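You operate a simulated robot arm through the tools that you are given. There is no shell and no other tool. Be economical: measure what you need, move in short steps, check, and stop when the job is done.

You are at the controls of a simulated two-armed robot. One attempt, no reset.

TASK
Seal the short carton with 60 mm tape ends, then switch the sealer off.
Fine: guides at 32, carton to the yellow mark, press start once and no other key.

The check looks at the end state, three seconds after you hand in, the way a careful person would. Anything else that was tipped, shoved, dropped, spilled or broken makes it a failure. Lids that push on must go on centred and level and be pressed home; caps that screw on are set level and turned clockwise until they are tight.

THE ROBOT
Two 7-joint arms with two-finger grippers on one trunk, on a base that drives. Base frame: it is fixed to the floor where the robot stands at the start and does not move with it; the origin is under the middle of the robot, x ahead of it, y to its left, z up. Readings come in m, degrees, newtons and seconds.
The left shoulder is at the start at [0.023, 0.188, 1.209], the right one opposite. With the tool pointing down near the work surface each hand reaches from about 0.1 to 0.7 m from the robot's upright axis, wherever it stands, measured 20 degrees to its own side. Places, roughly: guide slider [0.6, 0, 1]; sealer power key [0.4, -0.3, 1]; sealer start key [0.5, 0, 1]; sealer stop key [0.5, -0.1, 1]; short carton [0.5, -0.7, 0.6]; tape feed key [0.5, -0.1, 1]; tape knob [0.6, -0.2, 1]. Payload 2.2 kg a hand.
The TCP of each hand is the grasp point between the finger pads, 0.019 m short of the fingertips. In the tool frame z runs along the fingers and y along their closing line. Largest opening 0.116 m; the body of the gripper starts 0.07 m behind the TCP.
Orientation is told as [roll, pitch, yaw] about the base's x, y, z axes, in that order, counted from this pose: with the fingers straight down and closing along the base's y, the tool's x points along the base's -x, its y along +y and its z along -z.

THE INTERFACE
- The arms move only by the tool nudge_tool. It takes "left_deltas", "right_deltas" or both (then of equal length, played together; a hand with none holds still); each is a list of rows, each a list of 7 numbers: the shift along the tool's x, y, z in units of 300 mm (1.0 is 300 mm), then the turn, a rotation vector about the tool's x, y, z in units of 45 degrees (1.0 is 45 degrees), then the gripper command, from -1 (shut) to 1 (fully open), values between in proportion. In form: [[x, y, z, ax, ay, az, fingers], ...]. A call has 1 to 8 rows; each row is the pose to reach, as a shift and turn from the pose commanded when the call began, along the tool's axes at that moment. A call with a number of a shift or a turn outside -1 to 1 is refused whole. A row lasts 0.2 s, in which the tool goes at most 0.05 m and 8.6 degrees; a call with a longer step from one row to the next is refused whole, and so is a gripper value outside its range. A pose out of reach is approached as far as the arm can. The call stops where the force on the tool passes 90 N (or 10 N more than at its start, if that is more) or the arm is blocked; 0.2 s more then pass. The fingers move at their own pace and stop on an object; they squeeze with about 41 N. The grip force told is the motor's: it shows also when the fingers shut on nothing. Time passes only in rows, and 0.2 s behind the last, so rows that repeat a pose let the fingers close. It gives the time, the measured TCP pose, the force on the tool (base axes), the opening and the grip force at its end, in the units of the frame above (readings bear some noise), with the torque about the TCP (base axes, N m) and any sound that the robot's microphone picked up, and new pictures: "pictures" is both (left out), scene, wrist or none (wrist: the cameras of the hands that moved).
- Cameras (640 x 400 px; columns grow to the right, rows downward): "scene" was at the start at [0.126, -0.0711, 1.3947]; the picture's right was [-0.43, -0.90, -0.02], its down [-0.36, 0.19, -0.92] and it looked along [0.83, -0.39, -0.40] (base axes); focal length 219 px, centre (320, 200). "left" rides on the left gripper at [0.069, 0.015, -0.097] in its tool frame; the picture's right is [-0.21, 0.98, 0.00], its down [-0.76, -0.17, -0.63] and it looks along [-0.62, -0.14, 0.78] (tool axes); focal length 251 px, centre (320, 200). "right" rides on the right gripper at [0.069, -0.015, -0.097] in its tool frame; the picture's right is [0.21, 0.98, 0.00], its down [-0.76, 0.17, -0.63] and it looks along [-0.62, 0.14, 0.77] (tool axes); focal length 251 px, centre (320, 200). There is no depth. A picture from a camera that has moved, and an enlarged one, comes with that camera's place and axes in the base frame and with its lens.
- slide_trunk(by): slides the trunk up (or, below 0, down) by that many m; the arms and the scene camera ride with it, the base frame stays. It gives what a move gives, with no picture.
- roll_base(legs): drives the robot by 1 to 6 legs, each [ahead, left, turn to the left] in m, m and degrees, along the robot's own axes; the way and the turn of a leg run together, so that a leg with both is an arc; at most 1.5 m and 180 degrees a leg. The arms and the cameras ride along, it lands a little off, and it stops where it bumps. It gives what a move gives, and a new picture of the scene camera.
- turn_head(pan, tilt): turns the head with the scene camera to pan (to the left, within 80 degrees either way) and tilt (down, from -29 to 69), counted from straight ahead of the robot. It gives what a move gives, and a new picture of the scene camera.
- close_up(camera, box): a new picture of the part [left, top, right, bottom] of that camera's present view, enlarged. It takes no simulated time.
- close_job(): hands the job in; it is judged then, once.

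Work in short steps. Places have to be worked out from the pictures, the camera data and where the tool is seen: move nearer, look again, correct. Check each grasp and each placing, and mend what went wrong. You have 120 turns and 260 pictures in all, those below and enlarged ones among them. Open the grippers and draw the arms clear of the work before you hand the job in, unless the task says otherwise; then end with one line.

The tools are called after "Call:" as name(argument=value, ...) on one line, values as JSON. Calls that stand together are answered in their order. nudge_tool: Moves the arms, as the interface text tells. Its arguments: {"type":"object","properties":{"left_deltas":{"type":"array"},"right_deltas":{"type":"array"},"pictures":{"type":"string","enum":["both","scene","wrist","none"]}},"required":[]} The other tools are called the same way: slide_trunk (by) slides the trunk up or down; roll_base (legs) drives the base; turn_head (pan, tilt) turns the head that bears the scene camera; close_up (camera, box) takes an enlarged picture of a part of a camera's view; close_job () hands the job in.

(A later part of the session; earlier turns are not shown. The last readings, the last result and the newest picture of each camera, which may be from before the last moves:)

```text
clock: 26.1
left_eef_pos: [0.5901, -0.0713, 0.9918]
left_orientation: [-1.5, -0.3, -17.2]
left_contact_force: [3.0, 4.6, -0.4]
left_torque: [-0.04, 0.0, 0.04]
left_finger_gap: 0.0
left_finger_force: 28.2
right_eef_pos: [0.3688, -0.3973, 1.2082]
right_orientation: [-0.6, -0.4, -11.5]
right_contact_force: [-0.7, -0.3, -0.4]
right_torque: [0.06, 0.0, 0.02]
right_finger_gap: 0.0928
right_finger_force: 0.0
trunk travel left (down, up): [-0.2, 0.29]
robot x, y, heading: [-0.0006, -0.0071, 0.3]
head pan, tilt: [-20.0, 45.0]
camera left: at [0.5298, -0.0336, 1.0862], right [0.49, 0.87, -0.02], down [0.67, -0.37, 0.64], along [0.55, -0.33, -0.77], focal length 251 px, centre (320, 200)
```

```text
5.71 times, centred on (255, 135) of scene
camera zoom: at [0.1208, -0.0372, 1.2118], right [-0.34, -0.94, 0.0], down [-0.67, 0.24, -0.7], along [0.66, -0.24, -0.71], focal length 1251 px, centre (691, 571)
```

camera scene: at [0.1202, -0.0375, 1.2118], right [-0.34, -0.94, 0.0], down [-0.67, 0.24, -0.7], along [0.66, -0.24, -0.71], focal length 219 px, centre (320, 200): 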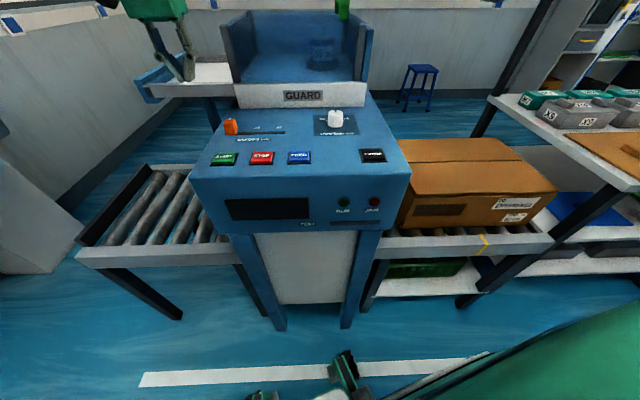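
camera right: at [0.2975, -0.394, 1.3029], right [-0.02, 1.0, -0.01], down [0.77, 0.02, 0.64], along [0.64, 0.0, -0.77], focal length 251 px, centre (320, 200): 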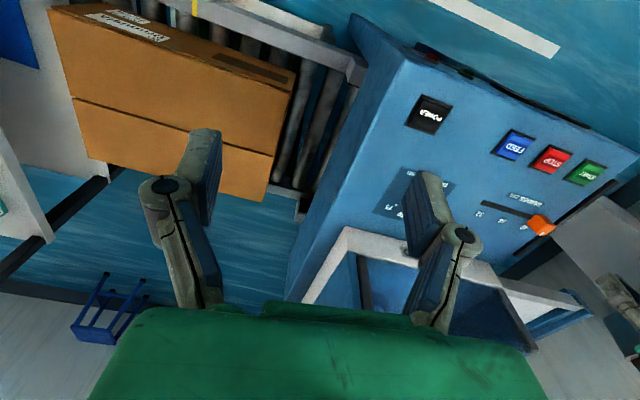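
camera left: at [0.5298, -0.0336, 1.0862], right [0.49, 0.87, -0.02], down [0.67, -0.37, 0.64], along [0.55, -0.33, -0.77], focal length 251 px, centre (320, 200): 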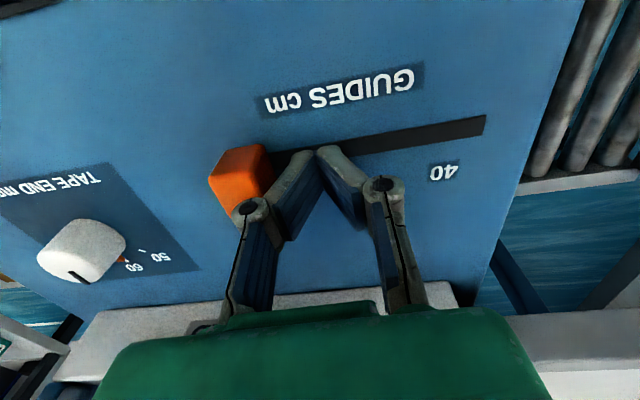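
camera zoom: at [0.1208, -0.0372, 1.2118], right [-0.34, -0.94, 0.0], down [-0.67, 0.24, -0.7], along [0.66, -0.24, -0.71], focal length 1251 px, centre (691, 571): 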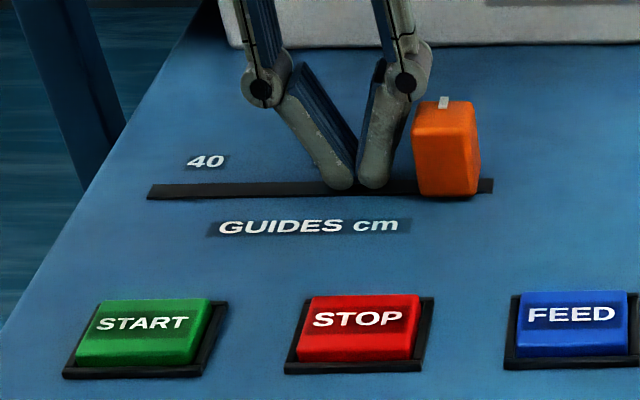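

The slider looks about at 32. I'll back the fingers off and up to read it from above.

Call:
nudge_tool(left_deltas=[[0, 0.14, 0, 0, 0, 0, -1], [0, 0.2, -0.1, 0, 0, 0, -1], [0, 0.2, -0.25, 0, 0, 0, -1], [0, 0.1, -0.4, 0, 0, 0, -1], [0, -0.05, -0.5, 0, 0, 0, -1]], pictures="wrist")

Call:
close_up(camera="scene", box=[200, 100, 310, 170])

Call:
close_up(camera="left", box=[180, 40, 400, 180])

```text
refused: row 4 steps farther than a row can; nothing moved
```

```text
5.71 times, centred on (255, 135) of scene
camera zoom: at [0.1208, -0.0372, 1.2118], right [-0.34, -0.94, 0.0], down [-0.67, 0.24, -0.7], along [0.66, -0.24, -0.71], focal length 1251 px, centre (691, 571)
```

zoom: 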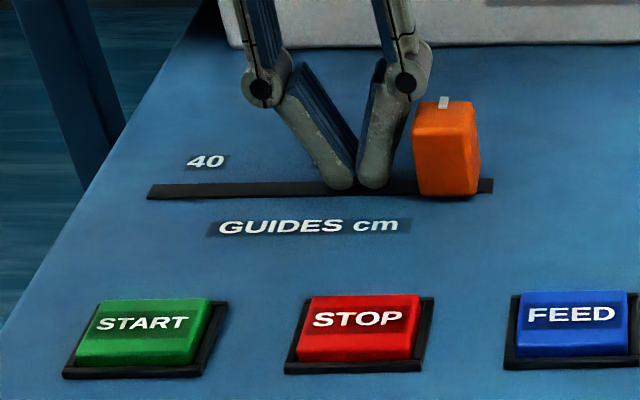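

```text
2.86 times, centred on (290, 110) of left
camera zoom: at [0.5298, -0.0336, 1.0862], right [0.49, 0.87, -0.02], down [0.67, -0.37, 0.64], along [0.55, -0.33, -0.77], focal length 718 px, centre (406, 457)
```

zoom: 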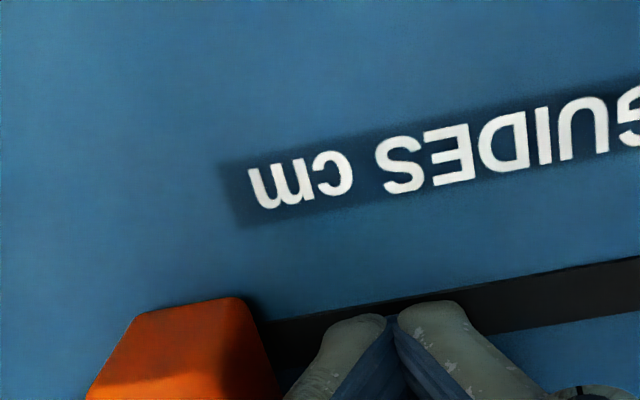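

The retreat was refused for one long step, so I'll resend it with shorter ones.

Call:
nudge_tool(left_deltas=[[0, 0.13, 0, 0, 0, 0, -1], [0, 0.2, -0.1, 0, 0, 0, -1], [0, 0.2, -0.24, 0, 0, 0, -1], [0, 0.1, -0.34, 0, 0, 0, -1], [0, 0, -0.45, 0, 0, 0, -1]], pictures="wrist")

Call:
close_up(camera="left", box=[160, 60, 380, 200])

Call:
close_up(camera="scene", box=[200, 100, 310, 170])

```text
clock: 27.2
left_eef_pos: [0.5872, -0.0599, 1.1013]
left_orientation: [-0.7, 0.0, -18.1]
left_contact_force: [0.2, -0.9, -0.2]
left_torque: [0.05, -0.01, 0.0]
left_finger_gap: 0.0001
left_finger_force: 28.4
left hand out of reach, approached as far as the arm can: row 5
right_eef_pos: [0.369, -0.4022, 1.2072]
right_orientation: [-0.5, -0.4, -11.5]
right_contact_force: [0.2, -0.2, 0.5]
right_torque: [0.03, 0.0, 0.0]
right_finger_gap: 0.0926
right_finger_force: 0.0
trunk travel left (down, up): [-0.2, 0.29]
robot x, y, heading: [-0.0004, -0.0062, -0.1]
head pan, tilt: [-20.0, 45.0]
camera left: at [0.5278, -0.0227, 1.1978], right [0.51, 0.86, -0.01], down [0.67, -0.38, 0.64], along [0.54, -0.33, -0.77], focal length 251 px, centre (320, 200)
```

left: 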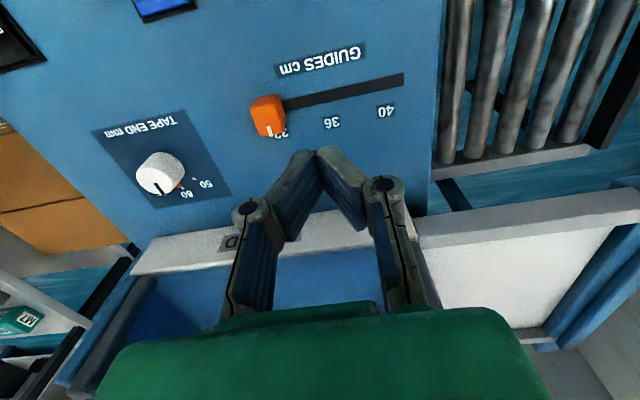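

```text
2.86 times, centred on (270, 130) of left
camera zoom: at [0.5278, -0.0227, 1.1978], right [0.51, 0.86, -0.01], down [0.67, -0.38, 0.64], along [0.54, -0.33, -0.77], focal length 718 px, centre (463, 400)
```

zoom: 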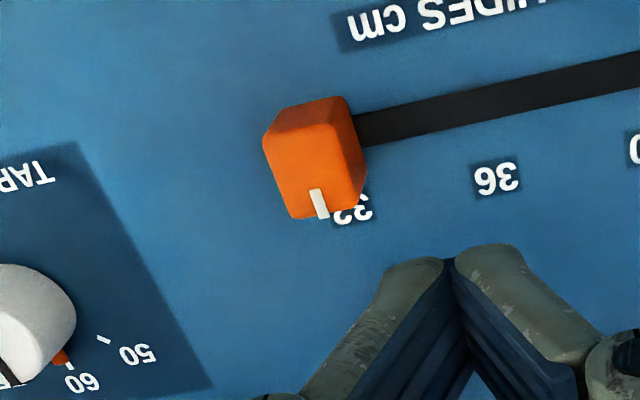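

```text
5.71 times, centred on (255, 135) of scene
camera zoom: at [0.1208, -0.0427, 1.2117], right [-0.34, -0.94, 0.0], down [-0.67, 0.25, -0.7], along [0.66, -0.24, -0.71], focal length 1251 px, centre (691, 571)
```

zoom: 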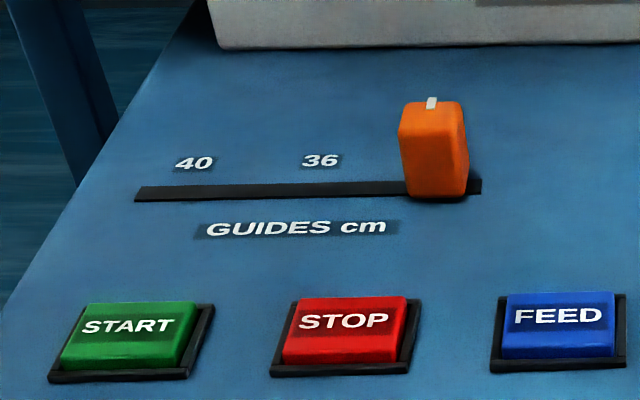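

Cross-checking the two views puts the slider tick within about 2 mm of 32. Next is the carton, starting with a close look at it against the yellow mark.

Call:
close_up(camera="scene", box=[370, 120, 580, 280])

Call:
close_up(camera="right", box=[30, 0, 370, 200])

```text
2.50 times, centred on (475, 200) of scene
camera zoom: at [0.1208, -0.0427, 1.2117], right [-0.34, -0.94, 0.0], down [-0.67, 0.25, -0.7], along [0.66, -0.24, -0.71], focal length 547 px, centre (-68, 200)
```

zoom: 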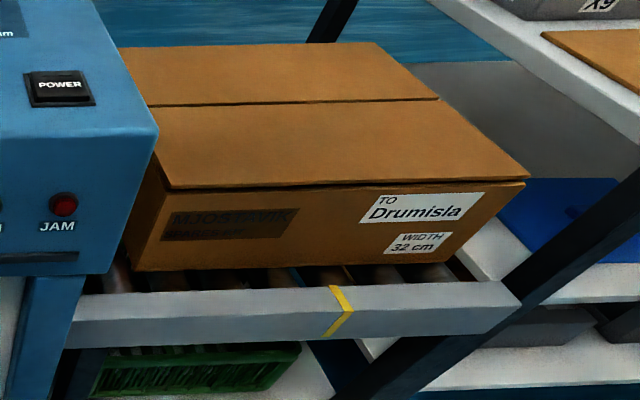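

```text
1.88 times, centred on (200, 100) of right
camera zoom: at [0.298, -0.4005, 1.3016], right [-0.02, 1.0, -0.01], down [0.77, 0.02, 0.64], along [0.64, 0.0, -0.77], focal length 473 px, centre (546, 388)
```

zoom: 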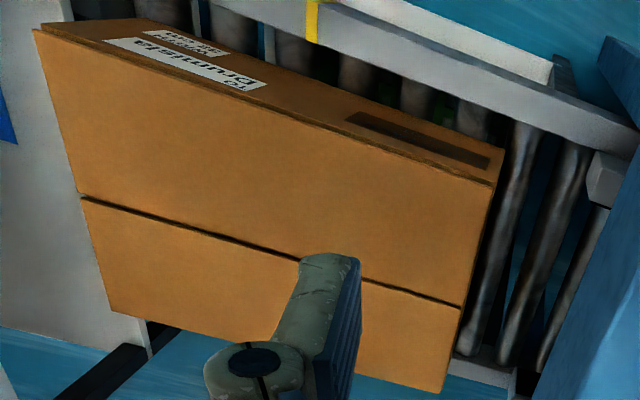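

The carton spans about 0.29–0.73 m along the conveyor axis, with the yellow mark at about 0.547. Its top (z .77) fits under the sealer body (z .81). I'll tuck the hands in and roll right for a better view of the mark, the tunnel and the guides.

Call:
nudge_tool(left_deltas=[[0.15, 0, -0.03, 0, 0, 0, -1], [0.3, 0, -0.06, 0, 0, 0, -1], [0.45, 0, -0.1, 0, 0, 0, -1], [0.6, 0, -0.15, 0, 0, 0, -1], [0.75, 0, -0.2, 0, 0, 0, -1]], right_deltas=[[0.05, 0, 0, 0, 0, 0, 0.6], [0.1, 0, 0, 0, 0, 0, 0.6], [0.15, 0.03, 0, 0, 0, 0, 0.6], [0.2, 0.06, 0, 0, 0, 0, 0.6], [0.25, 0.1, 0, 0, 0, 0, 0.6]], pictures="none")

Call:
roll_base(legs=[[0, -0.3, 0]])

Call:
turn_head(pan=15, tilt=35)

```text
clock: 28.4
left_eef_pos: [0.3634, 0.0116, 1.1578]
left_orientation: [-0.8, -0.9, -18.3]
left_contact_force: [-0.5, 0.0, -0.5]
left_torque: [-0.04, -0.04, 0.02]
left_finger_gap: 0.0002
left_finger_force: 28.0
right_eef_pos: [0.2965, -0.3489, 1.2092]
right_orientation: [-0.8, -0.7, -11.5]
right_contact_force: [-1.2, -0.4, -0.3]
right_torque: [-0.04, -0.06, 0.04]
right_finger_gap: 0.0929
right_finger_force: 0.1
trunk travel left (down, up): [-0.2, 0.29]
robot x, y, heading: [0.0014, -0.0089, 0.1]
head pan, tilt: [-20.0, 45.0]
```

```text
clock: 30.5
left_eef_pos: [0.3663, -0.2645, 1.1573]
left_orientation: [-1.8, -1.2, -18.1]
left_contact_force: [-0.2, 0.3, 0.0]
left_torque: [-0.01, 0.0, 0.02]
left_finger_gap: 0.0
left_finger_force: 28.6
right_eef_pos: [0.3002, -0.6239, 1.2151]
right_orientation: [-1.7, -0.8, -11.3]
right_contact_force: [0.3, 0.7, 0.5]
right_torque: [-0.04, 0.0, 0.03]
right_finger_gap: 0.0928
right_finger_force: 0.0
trunk travel left (down, up): [-0.2, 0.29]
robot x, y, heading: [-0.0003, -0.3022, 0.0]
head pan, tilt: [-20.0, 45.0]
camera scene: at [0.1181, -0.3098, 1.2125], right [-0.34, -0.94, 0.02], down [-0.67, 0.23, -0.71], along [0.66, -0.25, -0.7], focal length 219 px, centre (320, 200)
```

scene: 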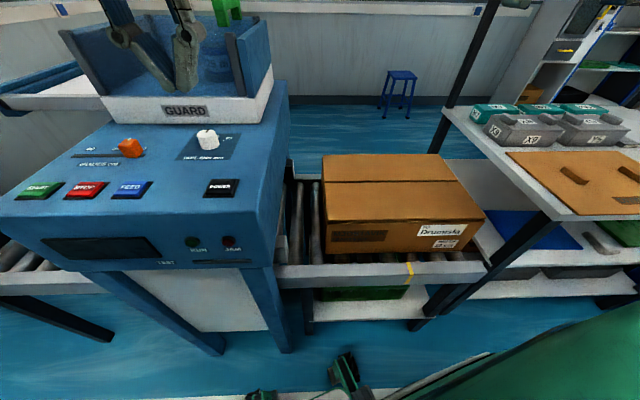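

```text
clock: 31.5
left_eef_pos: [0.3644, -0.2862, 1.1591]
left_orientation: [-0.7, -0.8, -18.1]
left_contact_force: [-0.3, 0.1, 0.4]
left_torque: [0.01, -0.01, 0.01]
left_finger_gap: 0.0
left_finger_force: 28.2
right_eef_pos: [0.2983, -0.6472, 1.2086]
right_orientation: [-0.6, -0.6, -11.3]
right_contact_force: [-0.3, -0.4, 0.7]
right_torque: [0.01, 0.01, 0.02]
right_finger_gap: 0.0929
right_finger_force: 0.0
trunk travel left (down, up): [-0.2, 0.29]
robot x, y, heading: [0.003, -0.3005, -0.2]
head pan, tilt: [15.0, 35.0]
camera scene: at [0.1269, -0.2768, 1.2268], right [0.26, -0.97, 0.0], down [-0.56, -0.15, -0.82], along [0.79, 0.21, -0.58], focal length 219 px, centre (320, 200)
```

scene: 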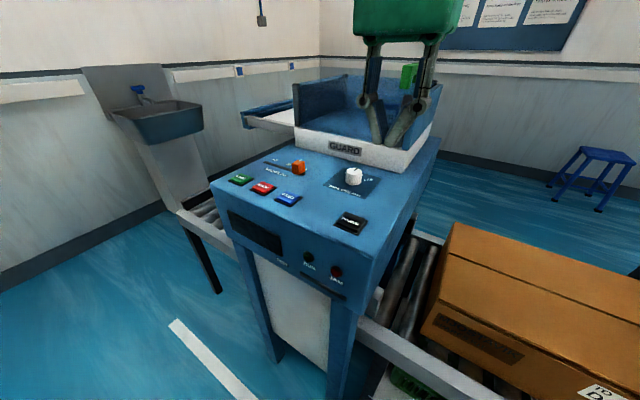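

Call:
close_up(camera="scene", box=[330, 190, 540, 400])

Call:
close_up(camera="right", box=[0, 0, 640, 400])

```text
1.90 times, centred on (435, 295) of scene
camera zoom: at [0.1269, -0.2768, 1.2268], right [0.26, -0.97, 0.0], down [-0.56, -0.15, -0.82], along [0.79, 0.21, -0.58], focal length 417 px, centre (101, 19)
```

zoom: 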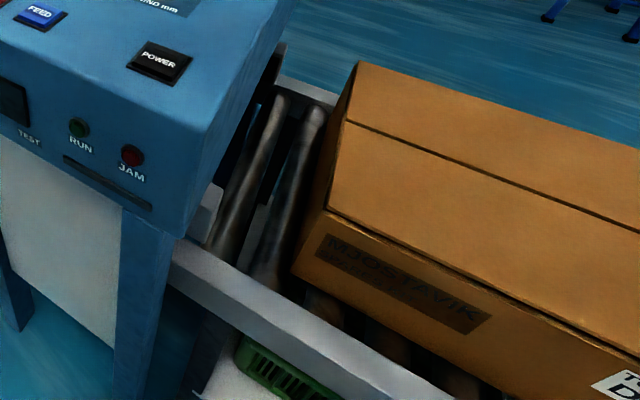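

```text
1.00 times, centred on (320, 200) of right (not enlarged: the box is as wide or as high as the picture)
camera zoom: at [0.2275, -0.646, 1.3036], right [-0.02, 1.0, -0.01], down [0.77, 0.02, 0.64], along [0.64, 0.0, -0.77], focal length 251 px, centre (320, 200)
```

zoom: 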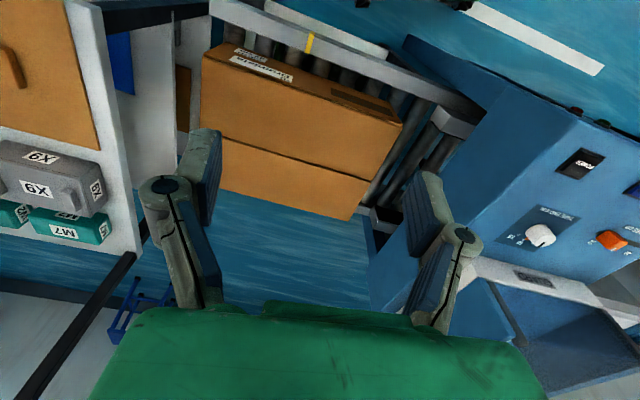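

I'll zoom on the sealer's mouth to see whether the tunnel and guides are open there.

Call:
close_up(camera="right", box=[340, 60, 540, 260])

Call:
close_up(camera="left", box=[0, 0, 640, 400])

```text
2.00 times, centred on (440, 160) of right
camera zoom: at [0.2275, -0.646, 1.3036], right [-0.02, 1.0, -0.01], down [0.77, 0.02, 0.64], along [0.64, 0.0, -0.77], focal length 503 px, centre (80, 280)
```

zoom: 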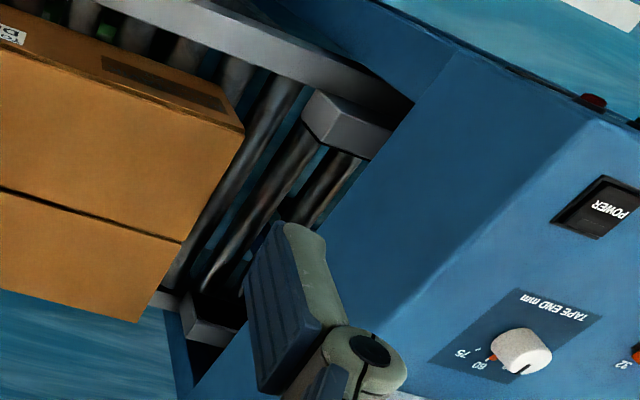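

```text
1.00 times, centred on (320, 200) of left (not enlarged: the box is as wide or as high as the picture)
camera zoom: at [0.3042, -0.2481, 1.2534], right [0.51, 0.86, -0.01], down [0.66, -0.38, 0.65], along [0.55, -0.33, -0.76], focal length 251 px, centre (320, 200)
```

zoom: 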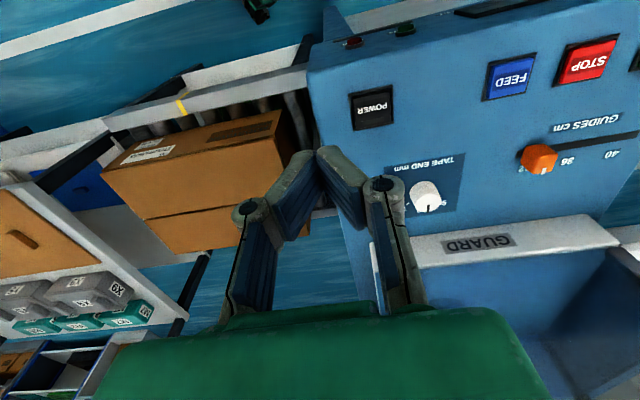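

The two guide blocks at the mouth line up with the carton's sides. The sealer looks off, so I'll power it on now and see what the display says before moving the carton. Left closed fingers go above POWER first.

Call:
nudge_tool(left_deltas=[[-0.05, 0.06, 0.1, 0, 0, 0, -1], [-0.1, 0.12, 0.22, 0, 0, 0, -1], [-0.141, 0.169, 0.34, 0, 0, 0, -1], [-0.141, 0.169, 0.43, 0, 0, 0, -1]], pictures="both")

```text
clock: 32.5
left_eef_pos: [0.4221, -0.2702, 1.0311]
left_orientation: [0.0, -0.6, -18.2]
left_contact_force: [0.4, -0.5, 0.6]
left_torque: [0.11, 0.0, -0.04]
left_finger_gap: 0.0002
left_finger_force: 28.2
right_eef_pos: [0.2968, -0.6641, 1.2045]
right_orientation: [0.1, -0.5, -11.3]
right_contact_force: [0.7, -0.2, -0.6]
right_torque: [0.05, -0.03, 0.01]
right_finger_gap: 0.0926
right_finger_force: 0.1
trunk travel left (down, up): [-0.2, 0.29]
robot x, y, heading: [-0.0, -0.3072, -0.0]
head pan, tilt: [15.0, 35.0]
camera scene: at [0.1275, -0.2992, 1.227], right [0.26, -0.97, -0.01], down [-0.56, -0.14, -0.82], along [0.79, 0.22, -0.57], focal length 219 px, centre (320, 200)
camera left: at [0.3611, -0.2332, 1.1264], right [0.51, 0.86, 0.0], down [0.66, -0.39, 0.64], along [0.55, -0.33, -0.77], focal length 251 px, centre (320, 200)
```

scene: 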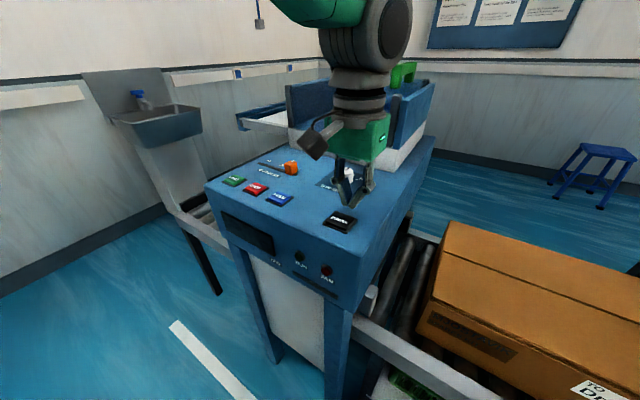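
left: 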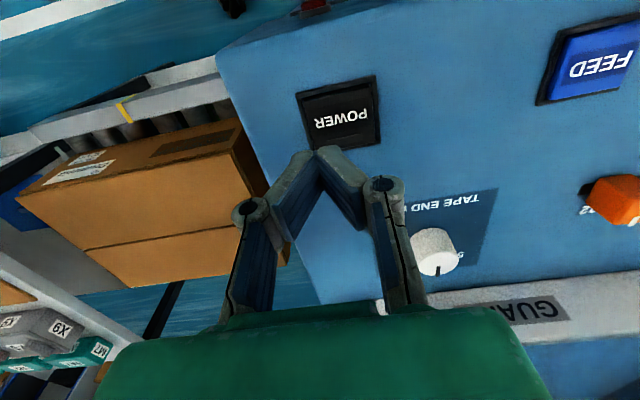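

POWER computes to (.4225, -.2555), under the fingers on average. Press down to about z .974 TCP and rise again.

Call:
nudge_tool(left_deltas=[[0, 0, 0.11, 0, 0, 0, -1], [0, 0, 0.16, 0, 0, 0, -1], [0, 0, 0.19, 0, 0, 0, -1], [0, 0, 0.06, 0, 0, 0, -1], [0, 0, -0.1, 0, 0, 0, -1]], pictures="scene")

Call:
close_up(camera="scene", box=[200, 150, 400, 300])

```text
clock: 33.3
left_eef_pos: [0.4287, -0.2477, 0.991]
left_orientation: [-0.4, -2.7, -17.7]
left_contact_force: [-15.2, 22.1, 82.5]
left_torque: [0.97, 0.42, 0.05]
left_finger_gap: 0.0058
left_finger_force: 27.7
right_eef_pos: [0.296, -0.6443, 1.2094]
right_orientation: [-0.6, -0.8, -11.1]
right_contact_force: [0.1, -0.5, 0.3]
right_torque: [0.0, 0.04, 0.0]
right_finger_gap: 0.0932
right_finger_force: 0.1
trunk travel left (down, up): [-0.2, 0.29]
robot x, y, heading: [-0.0009, -0.2988, -0.0]
head pan, tilt: [15.0, 35.0]
heard: click
stopped in row 3 (left hand): the force on the tool passed its limit at 108 N (the readings are from after the stop); the commanded pose is now the measured one
camera scene: at [0.1218, -0.2767, 1.2279], right [0.26, -0.97, 0.0], down [-0.55, -0.15, -0.82], along [0.79, 0.21, -0.57], focal length 219 px, centre (320, 200)
```

scene: 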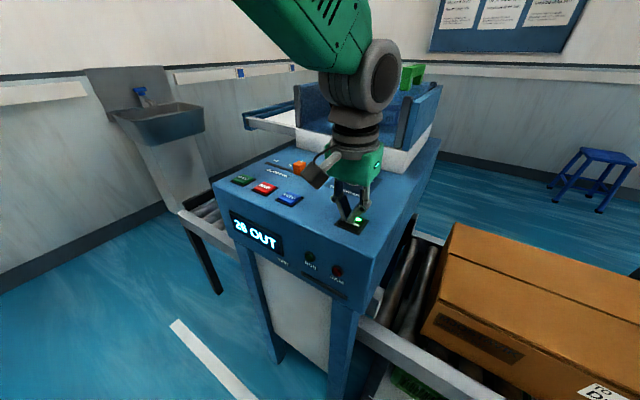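

```text
2.67 times, centred on (300, 225) of scene
camera zoom: at [0.1218, -0.2767, 1.2279], right [0.26, -0.97, 0.0], down [-0.55, -0.15, -0.82], along [0.79, 0.21, -0.57], focal length 584 px, centre (373, 133)
```

zoom: 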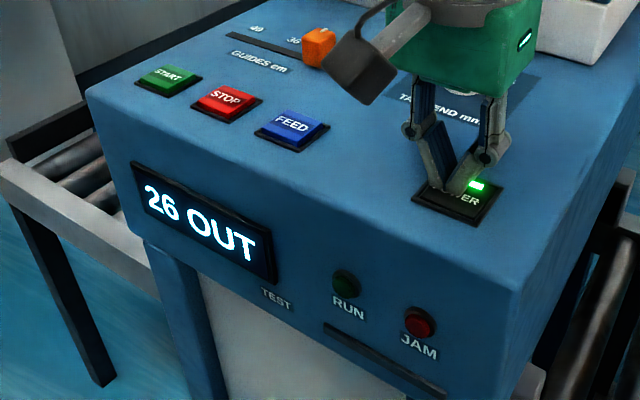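

The POWER lamp is lit and the display reads "26 OUT", apparently a carton position hint. I'll lift the finger off and look again.

Call:
nudge_tool(left_deltas=[[0, 0, -0.1, 0, 0, 0, -1], [0, 0, -0.25, 0, 0, 0, -1], [0.1, 0, -0.35, 0, 0, 0, -1]], pictures="scene")

Call:
close_up(camera="scene", box=[200, 150, 400, 300])

```text
clock: 34.1
left_eef_pos: [0.3966, -0.2339, 1.0881]
left_orientation: [-0.5, -2.2, -17.9]
left_contact_force: [-0.4, 0.5, 0.1]
left_torque: [0.0, -0.01, 0.03]
left_finger_gap: 0.0001
left_finger_force: 28.6
right_eef_pos: [0.2973, -0.6402, 1.2097]
right_orientation: [-0.7, -0.7, -11.1]
right_contact_force: [-0.7, 0.4, 0.5]
right_torque: [-0.03, 0.0, 0.0]
right_finger_gap: 0.0931
right_finger_force: 0.1
trunk travel left (down, up): [-0.2, 0.29]
robot x, y, heading: [0.0, -0.299, 0.0]
head pan, tilt: [15.0, 35.0]
camera scene: at [0.1258, -0.2761, 1.2271], right [0.26, -0.97, 0.0], down [-0.55, -0.15, -0.82], along [0.79, 0.21, -0.57], focal length 219 px, centre (320, 200)
```

scene: 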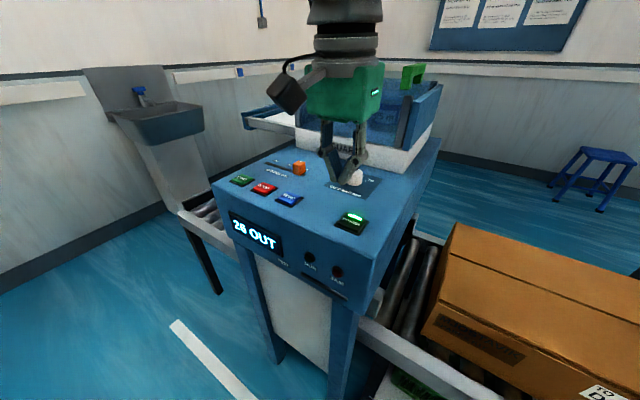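

```text
2.67 times, centred on (300, 225) of scene
camera zoom: at [0.1258, -0.2761, 1.2271], right [0.26, -0.97, 0.0], down [-0.55, -0.15, -0.82], along [0.79, 0.21, -0.57], focal length 584 px, centre (373, 133)
```

zoom: 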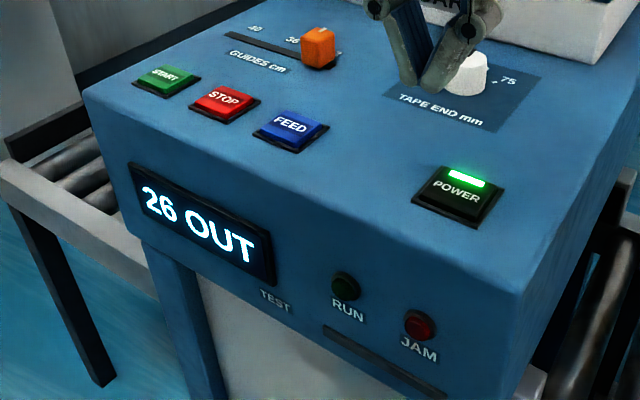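

The sealer is on. Now I'll shift the base right and turn to face along the machine, so the right hand can reach the carton's trailing face.

Call:
roll_base(legs=[[0, -0.25, 0], [0, 0, -18]])

Call:
turn_head(pan=-15, tilt=45)

```text
clock: 36.9
left_eef_pos: [0.4054, -0.5917, 1.0863]
left_orientation: [-1.0, -2.3, -34.7]
left_contact_force: [-0.1, 1.5, 0.6]
left_torque: [-0.07, 0.02, -0.02]
left_finger_gap: 0.0001
left_finger_force: 28.4
right_eef_pos: [0.191, -0.9512, 1.2132]
right_orientation: [-1.2, -0.9, -28.2]
right_contact_force: [0.0, 0.6, 0.3]
right_torque: [-0.05, 0.06, -0.01]
right_finger_gap: 0.0928
right_finger_force: 0.0
trunk travel left (down, up): [-0.2, 0.29]
robot x, y, heading: [0.0051, -0.5492, -16.8]
head pan, tilt: [15.0, 35.0]
camera scene: at [0.1349, -0.5502, 1.2265], right [-0.03, -1.0, 0.01], down [-0.58, 0.01, -0.82], along [0.82, -0.03, -0.58], focal length 219 px, centre (320, 200)
```

scene: 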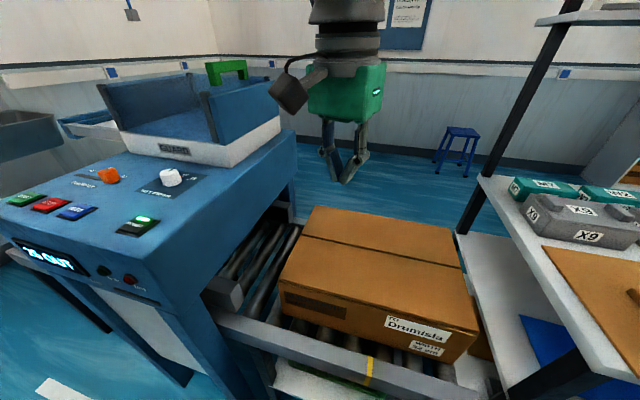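

```text
clock: 37.8
left_eef_pos: [0.4014, -0.6035, 1.088]
left_orientation: [-0.6, -2.4, -34.6]
left_contact_force: [-0.8, 0.8, 1.1]
left_torque: [-0.01, 0.01, -0.01]
left_finger_gap: 0.0
left_finger_force: 28.2
right_eef_pos: [0.1861, -0.9637, 1.2081]
right_orientation: [-0.5, -0.8, -28.0]
right_contact_force: [0.3, 0.7, -0.2]
right_torque: [0.03, 0.01, -0.01]
right_finger_gap: 0.0929
right_finger_force: 0.1
trunk travel left (down, up): [-0.2, 0.29]
robot x, y, heading: [0.0041, -0.55, -16.9]
head pan, tilt: [-15.0, 45.0]
camera scene: at [0.1126, -0.6012, 1.2121], right [-0.53, -0.85, 0.0], down [-0.6, 0.37, -0.71], along [0.6, -0.37, -0.71], focal length 219 px, centre (320, 200)
```

scene: 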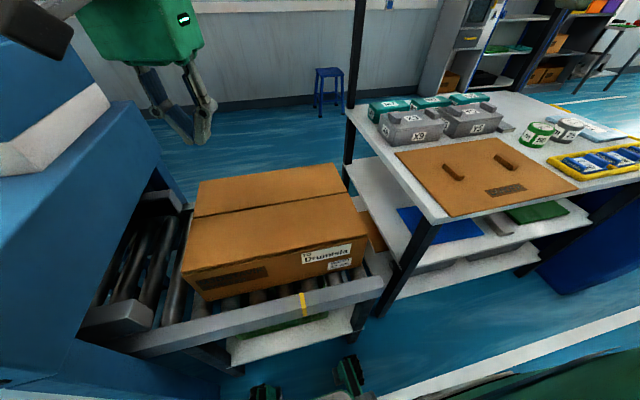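

I'll swing the right hand over the gap beyond the carton's far-right end, turning it so the hand is thin along the conveyor (first half of the turn).

Call:
nudge_tool(right_deltas=[[-0.1, 0.06, 0, 0, 0, 0.12, 0.8], [-0.2, 0.12, 0, 0, 0, 0.25, 0.8], [-0.3, 0.18, 0, 0, 0, 0.37, 0.8], [-0.4, 0.24, 0, 0, 0, 0.5, 0.8], [-0.5, 0.3, 0, 0, 0, 0.62, 0.8], [-0.6, 0.36, 0, 0, 0, 0.75, 0.8], [-0.7, 0.42, 0, 0, 0, 0.87, 0.8], [-0.805, 0.473, 0, 0, 0, 1.0, 0.8]], pictures="none")

Call:
nudge_tool(right_deltas=[[0, 0, 0, 0, 0, 0.16, 0.8], [0, 0, 0, 0, 0, 0.32, 0.8], [0, 0, 0, 0, 0, 0.48, 0.8], [0, 0, 0, 0, 0, 0.64, 0.8], [0, 0, 0, 0, 0, 0.78, 0.8]], pictures="both")

```text
clock: 39.6
left_eef_pos: [0.401, -0.6104, 1.0855]
left_orientation: [-0.2, -2.0, -34.8]
left_contact_force: [-0.5, -0.8, -0.4]
left_torque: [0.05, -0.04, 0.03]
left_finger_gap: 0.0
left_finger_force: 28.3
right_eef_pos: [0.4656, -0.9594, 1.2082]
right_orientation: [0.1, -0.6, -73.4]
right_contact_force: [0.3, -0.6, 1.0]
right_torque: [0.1, -0.01, 0.0]
right_finger_gap: 0.1044
right_finger_force: 0.1
trunk travel left (down, up): [-0.2, 0.29]
robot x, y, heading: [0.0001, -0.5525, -17.1]
head pan, tilt: [-15.0, 45.0]
```

```text
clock: 40.8
left_eef_pos: [0.4009, -0.601, 1.0886]
left_orientation: [-0.5, -2.2, -34.7]
left_contact_force: [-0.7, -0.1, 0.9]
left_torque: [-0.01, 0.05, 0.04]
left_finger_gap: 0.0
left_finger_force: 28.3
right_eef_pos: [0.4655, -0.95, 1.2125]
right_orientation: [0.6, -0.7, -108.3]
right_contact_force: [0.4, -0.2, 0.0]
right_torque: [-0.03, 0.04, -0.02]
right_finger_gap: 0.1044
right_finger_force: 0.0
trunk travel left (down, up): [-0.2, 0.29]
robot x, y, heading: [0.0051, -0.5455, -16.7]
head pan, tilt: [-15.0, 45.0]
camera scene: at [0.1124, -0.6067, 1.2118], right [-0.53, -0.85, 0.0], down [-0.6, 0.38, -0.7], along [0.6, -0.37, -0.71], focal length 219 px, centre (320, 200)
camera right: at [0.4732, -0.8765, 1.3056], right [0.99, -0.1, 0.01], down [-0.08, -0.76, 0.65], along [-0.06, -0.64, -0.76], focal length 251 px, centre (320, 200)
```

scene: 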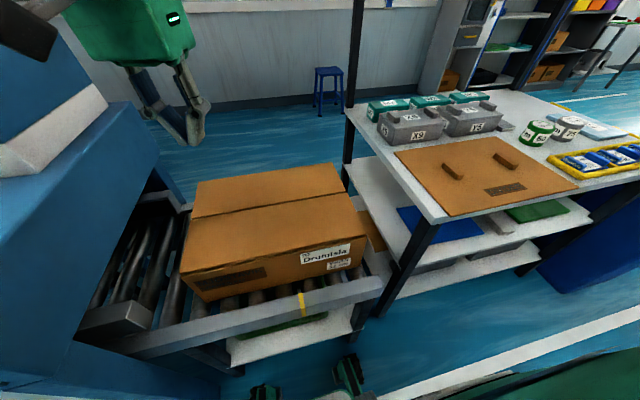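
right: 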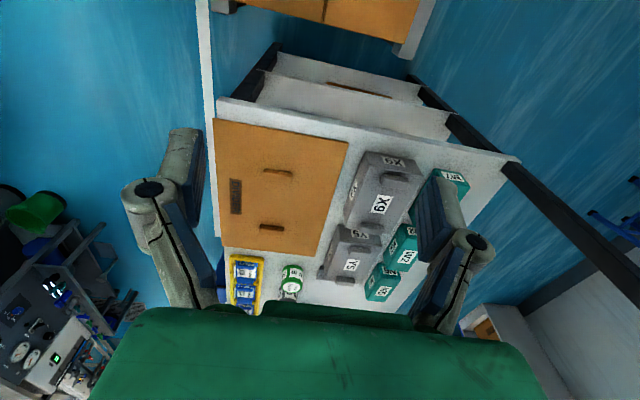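

The gap beyond the carton is about 12 cm wide and the hand is centred over it. I'll go down part way and check.

Call:
nudge_tool(right_deltas=[[-0.03, 0, 0.15, 0, 0, 0, 0.8], [-0.03, 0, 0.3, 0, 0, 0, 0.8], [-0.03, 0, 0.45, 0, 0, 0, 0.8], [-0.03, 0, 0.6, 0, 0, 0, 0.8], [-0.03, 0, 0.75, 0, 0, 0, 0.8], [-0.03, 0, 0.9, 0, 0, 0, 0.8]], pictures="both")

```text
clock: 42.2
left_eef_pos: [0.4002, -0.6118, 1.086]
left_orientation: [-0.1, -2.1, -34.8]
left_contact_force: [0.2, 0.1, -0.7]
left_torque: [0.04, 0.0, -0.02]
left_finger_gap: 0.0002
left_finger_force: 28.0
right_eef_pos: [0.4686, -0.9731, 0.9399]
right_orientation: [0.7, -0.4, -108.2]
right_contact_force: [0.3, -0.3, -0.7]
right_torque: [0.06, 0.01, -0.01]
right_finger_gap: 0.1044
right_finger_force: 0.2
trunk travel left (down, up): [-0.2, 0.29]
robot x, y, heading: [0.0051, -0.5475, -17.1]
head pan, tilt: [-15.0, 45.0]
camera scene: at [0.1119, -0.6123, 1.2116], right [-0.53, -0.85, 0.0], down [-0.6, 0.38, -0.7], along [0.6, -0.37, -0.71], focal length 219 px, centre (320, 200)
camera right: at [0.4756, -0.9008, 1.0353], right [0.99, -0.1, 0.01], down [-0.08, -0.76, 0.64], along [-0.06, -0.64, -0.77], focal length 251 px, centre (320, 200)
```

scene: 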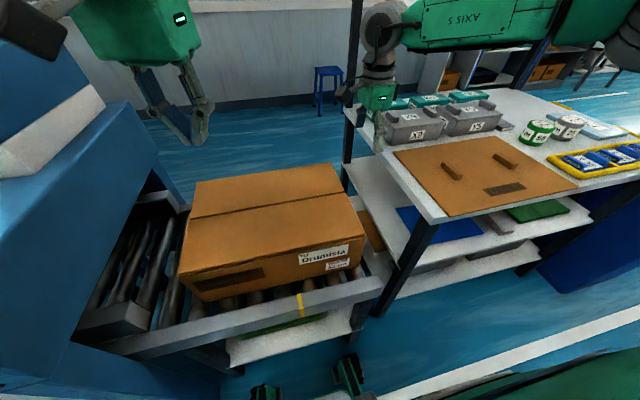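
right: 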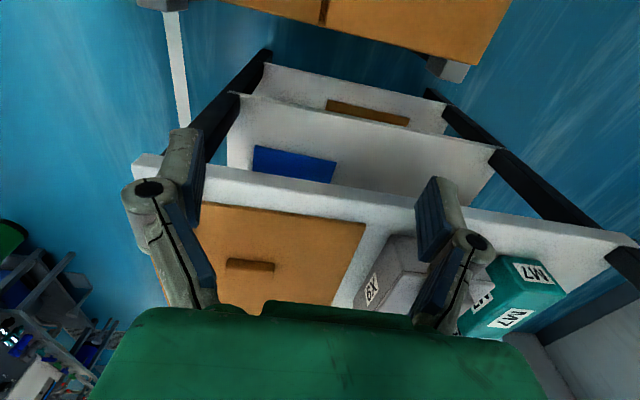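

Going lower with this arm would bring its forearm down onto the table items. I'll raise and withdraw it, and use the left arm instead, whose elbow would hang over the conveyor.

Call:
nudge_tool(right_deltas=[[0, 0, -0.15, 0, 0, 0, 0.8], [0, 0, -0.3, 0, 0, 0, 0.8], [0, 0, -0.45, 0, 0, 0, 0.8], [0, 0, -0.6, 0, 0, 0, 0.8], [0, 0, -0.75, 0, 0, 0, 0.8], [0, 0, -0.9, 0, 0, 0, 0.8]], pictures="none")

Call:
nudge_tool(right_deltas=[[0, -0.12, 0, 0, 0, -0.18, 0.8], [0, -0.25, 0, 0, 0, -0.36, 0.8], [0, -0.38, 0, 0, 0, -0.54, 0.8], [0, -0.5, 0, 0, 0, -0.72, 0.8], [0, -0.63, 0, 0, 0, -0.9, 0.8], [0, -0.76, 0, 0, 0, -1.0, 0.8], [0, -0.9, 0, 0, 0, -1.0, 0.8], [0, -0.95, 0, 0, 0, -1.0, 0.8]], pictures="scene")

```text
clock: 43.6
left_eef_pos: [0.4008, -0.5975, 1.0884]
left_orientation: [-0.8, -2.3, -34.6]
left_contact_force: [-0.1, 0.0, 0.4]
left_torque: [-0.01, -0.02, -0.01]
left_finger_gap: 0.0001
left_finger_force: 28.3
right_eef_pos: [0.4636, -0.9531, 1.2082]
right_orientation: [0.7, -0.8, -108.2]
right_contact_force: [0.6, -0.2, -0.4]
right_torque: [0.0, 0.0, 0.01]
right_finger_gap: 0.1045
right_finger_force: 0.1
trunk travel left (down, up): [-0.2, 0.29]
robot x, y, heading: [0.0045, -0.5497, -17.1]
head pan, tilt: [-15.0, 45.0]
```

```text
clock: 45.4
left_eef_pos: [0.4013, -0.6013, 1.0864]
left_orientation: [-0.5, -2.1, -34.7]
left_contact_force: [0.8, 0.4, 0.7]
left_torque: [-0.01, -0.01, -0.01]
left_finger_gap: 0.0
left_finger_force: 29.2
right_eef_pos: [0.1914, -0.8692, 1.2092]
right_orientation: [-0.1, -1.0, -63.3]
right_contact_force: [-0.6, -0.2, -0.1]
right_torque: [-0.03, -0.02, 0.0]
right_finger_gap: 0.104
right_finger_force: 0.2
trunk travel left (down, up): [-0.2, 0.29]
robot x, y, heading: [0.0022, -0.5472, -17.2]
head pan, tilt: [-15.0, 45.0]
camera scene: at [0.1122, -0.6026, 1.212], right [-0.53, -0.85, 0.0], down [-0.6, 0.37, -0.71], along [0.6, -0.37, -0.71], focal length 219 px, centre (320, 200)
```

scene: 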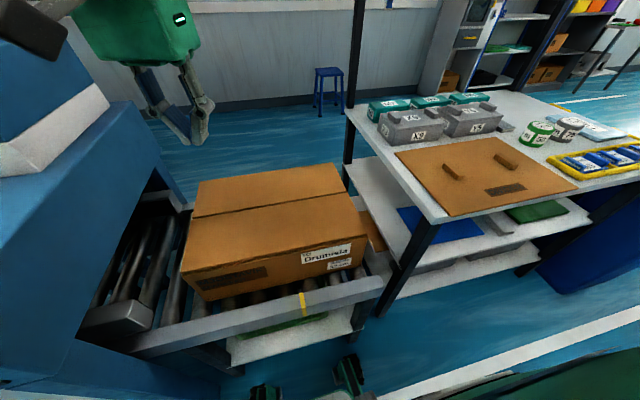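

Right hand is tucked. Roll 0.2 m along the machine to the right, and bring the left hand to the gap with the same thin-side orientation.

Call:
roll_base(legs=[[0, -0.2, 0]])

```text
clock: 47.0
left_eef_pos: [0.3407, -0.7989, 1.0871]
left_orientation: [-0.4, -2.2, -34.9]
left_contact_force: [-0.2, 0.3, 0.5]
left_torque: [0.02, -0.02, -0.03]
left_finger_gap: 0.0
left_finger_force: 28.5
right_eef_pos: [0.1305, -1.0656, 1.2092]
right_orientation: [0.0, -0.9, -63.6]
right_contact_force: [0.7, 0.5, 0.0]
right_torque: [-0.01, 0.0, -0.01]
right_finger_gap: 0.1044
right_finger_force: 0.1
trunk travel left (down, up): [-0.2, 0.29]
robot x, y, heading: [-0.055, -0.7412, -17.4]
head pan, tilt: [-15.0, 45.0]
camera scene: at [0.0522, -0.7979, 1.212], right [-0.53, -0.85, 0.0], down [-0.6, 0.38, -0.71], along [0.6, -0.38, -0.71], focal length 219 px, centre (320, 200)
```

scene: 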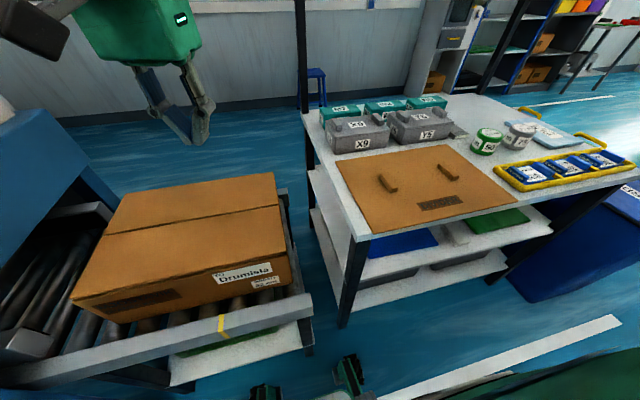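

Left hand: travel to above the gap while turning, in two calls.

Call:
nudge_tool(left_deltas=[[-0.08, -0.03, -0.05, 0, 0, 0.12, 0.5], [-0.16, -0.06, -0.1, 0, 0, 0.25, 0.5], [-0.24, -0.09, -0.1, 0, 0, 0.37, 0.5], [-0.32, -0.12, -0.1, 0, 0, 0.5, 0.5], [-0.4, -0.15, -0.1, 0, 0, 0.62, 0.5], [-0.48, -0.18, -0.1, 0, 0, 0.75, 0.5], [-0.57, -0.2, -0.1, 0, 0, 0.87, 0.5], [-0.65, -0.225, -0.1, 0, 0, 1.0, 0.5]], pictures="none")

Call:
nudge_tool(left_deltas=[[0, 0, 0, 0, 0, 0.16, 0.5], [0, 0, 0, 0, 0, 0.32, 0.5], [0, 0, 0, 0, 0, 0.48, 0.5], [0, 0, 0, 0, 0, 0.62, 0.5]], pictures="both")

```text
clock: 48.8
left_eef_pos: [0.4772, -0.9503, 1.1382]
left_orientation: [0.4, -3.7, -78.2]
left_contact_force: [0.3, -0.1, 0.0]
left_torque: [-0.01, 0.01, -0.03]
left_finger_gap: 0.0869
left_finger_force: 0.1
right_eef_pos: [0.1285, -1.0678, 1.2077]
right_orientation: [0.0, -0.8, -63.5]
right_contact_force: [-0.5, -0.9, -0.6]
right_torque: [0.02, 0.01, -0.01]
right_finger_gap: 0.1044
right_finger_force: 0.0
trunk travel left (down, up): [-0.2, 0.29]
robot x, y, heading: [-0.0564, -0.7369, -17.2]
head pan, tilt: [-15.0, 45.0]
```

```text
clock: 49.8
left_eef_pos: [0.4769, -0.9502, 1.1377]
left_orientation: [2.0, -2.8, -106.3]
left_contact_force: [-0.7, 1.2, -0.8]
left_torque: [0.01, -0.01, 0.0]
left_finger_gap: 0.0871
left_finger_force: 0.0
right_eef_pos: [0.1286, -1.066, 1.2088]
right_orientation: [0.1, -1.0, -63.5]
right_contact_force: [-0.2, -0.7, 0.3]
right_torque: [-0.04, -0.05, 0.0]
right_finger_gap: 0.1042
right_finger_force: 0.1
trunk travel left (down, up): [-0.2, 0.29]
robot x, y, heading: [-0.0547, -0.7445, -17.0]
head pan, tilt: [-15.0, 45.0]
camera scene: at [0.0526, -0.8006, 1.2119], right [-0.53, -0.85, 0.0], down [-0.6, 0.38, -0.7], along [0.6, -0.37, -0.71], focal length 219 px, centre (320, 200)
camera left: at [0.5092, -0.8817, 1.2295], right [0.88, -0.48, 0.05], down [-0.38, -0.64, 0.66], along [-0.29, -0.6, -0.75], focal length 251 px, centre (320, 200)
```

scene: 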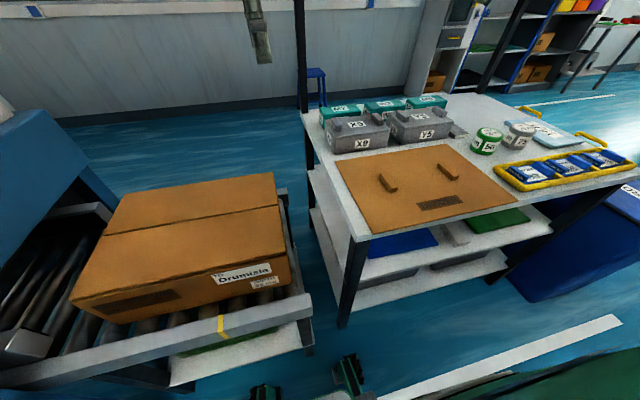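
left: 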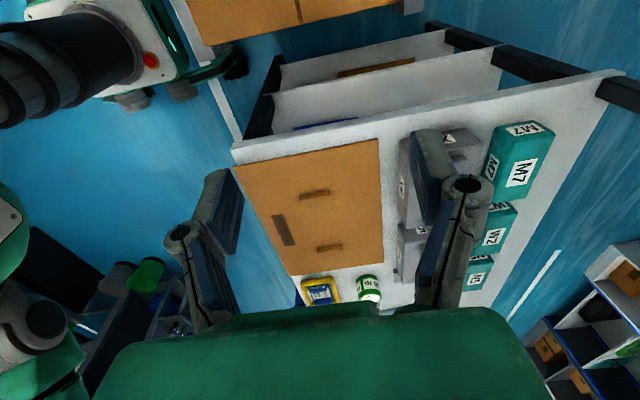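

The left hand is over the gap. I'll level it, shift 2 cm outward and descend part way.

Call:
nudge_tool(left_deltas=[[-0.04, 0, 0.13, 0.044, 0.062, 0, 0.5], [-0.07, 0, 0.28, 0.044, 0.062, 0, 0.5], [-0.07, 0, 0.43, 0.044, 0.062, 0, 0.5], [-0.07, 0, 0.58, 0.044, 0.062, 0, 0.5], [-0.07, 0, 0.73, 0.044, 0.062, 0, 0.5]], pictures="both")

```text
clock: 51.0
left_eef_pos: [0.466, -0.9883, 0.9069]
left_orientation: [0.0, 1.7, -107.5]
left_contact_force: [0.0, -0.5, 1.0]
left_torque: [-0.01, 0.01, 0.01]
left_finger_gap: 0.087
left_finger_force: 0.1
right_eef_pos: [0.1277, -1.0668, 1.2085]
right_orientation: [0.1, -0.8, -63.5]
right_contact_force: [0.7, 0.7, -0.2]
right_torque: [0.02, -0.02, 0.0]
right_finger_gap: 0.1046
right_finger_force: 0.2
trunk travel left (down, up): [-0.2, 0.29]
robot x, y, heading: [-0.0533, -0.7397, -17.4]
head pan, tilt: [-15.0, 45.0]
camera scene: at [0.0533, -0.8014, 1.2117], right [-0.53, -0.85, 0.0], down [-0.6, 0.38, -0.7], along [0.6, -0.37, -0.71], focal length 219 px, centre (320, 200)
camera left: at [0.5024, -0.9296, 1.0053], right [0.87, -0.5, -0.01], down [-0.39, -0.69, 0.61], along [-0.31, -0.53, -0.79], focal length 251 px, centre (320, 200)
```

scene: 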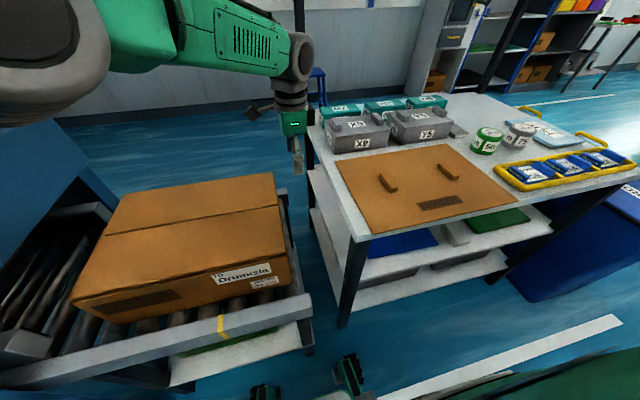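
left: 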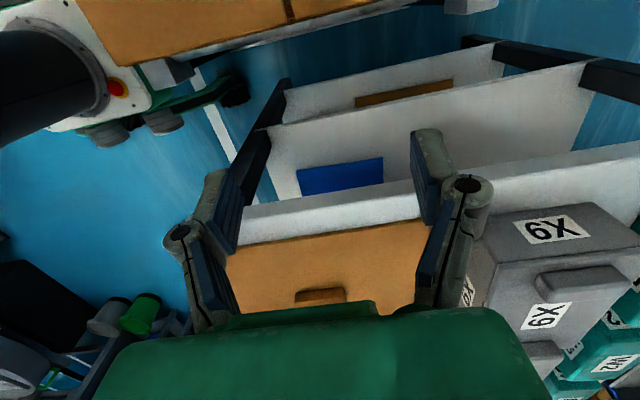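

Position is good, a few centimetres clear of both carton and table. Continue down to z ≈ .72.

Call:
nudge_tool(left_deltas=[[0.02, 0, 0.14, 0, 0, 0, 0.5], [0.02, 0, 0.28, 0, 0, 0, 0.5], [0.02, 0, 0.42, 0, 0, 0, 0.5], [0.02, 0, 0.52, 0, 0, 0, 0.5], [0.02, 0, 0.61, 0, 0, 0, 0.5]], pictures="both")

```text
clock: 52.2
left_eef_pos: [0.4643, -0.9829, 0.7258]
left_orientation: [0.0, 1.8, -107.8]
left_contact_force: [0.2, 0.7, 0.1]
left_torque: [0.0, 0.01, -0.01]
left_finger_gap: 0.0872
left_finger_force: 0.1
right_eef_pos: [0.1284, -1.0654, 1.2095]
right_orientation: [0.0, -1.0, -63.5]
right_contact_force: [0.0, 0.2, 0.2]
right_torque: [-0.02, 0.02, 0.03]
right_finger_gap: 0.1046
right_finger_force: 0.2
trunk travel left (down, up): [-0.2, 0.29]
robot x, y, heading: [-0.0534, -0.741, -17.1]
head pan, tilt: [-15.0, 45.0]
camera scene: at [0.0533, -0.8013, 1.2118], right [-0.53, -0.85, 0.0], down [-0.6, 0.38, -0.7], along [0.6, -0.37, -0.71], focal length 219 px, centre (320, 200)
camera left: at [0.5002, -0.9243, 0.8237], right [0.86, -0.5, -0.01], down [-0.4, -0.69, 0.61], along [-0.31, -0.52, -0.79], focal length 251 px, centre (320, 200)
```

scene: 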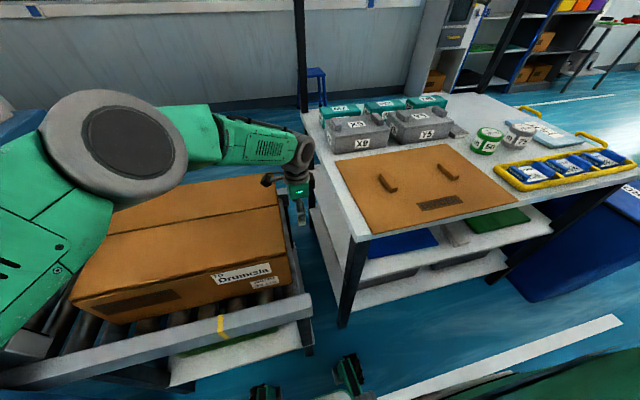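
left: 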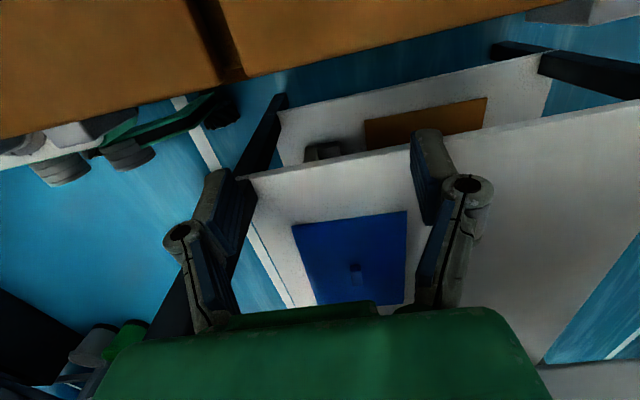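

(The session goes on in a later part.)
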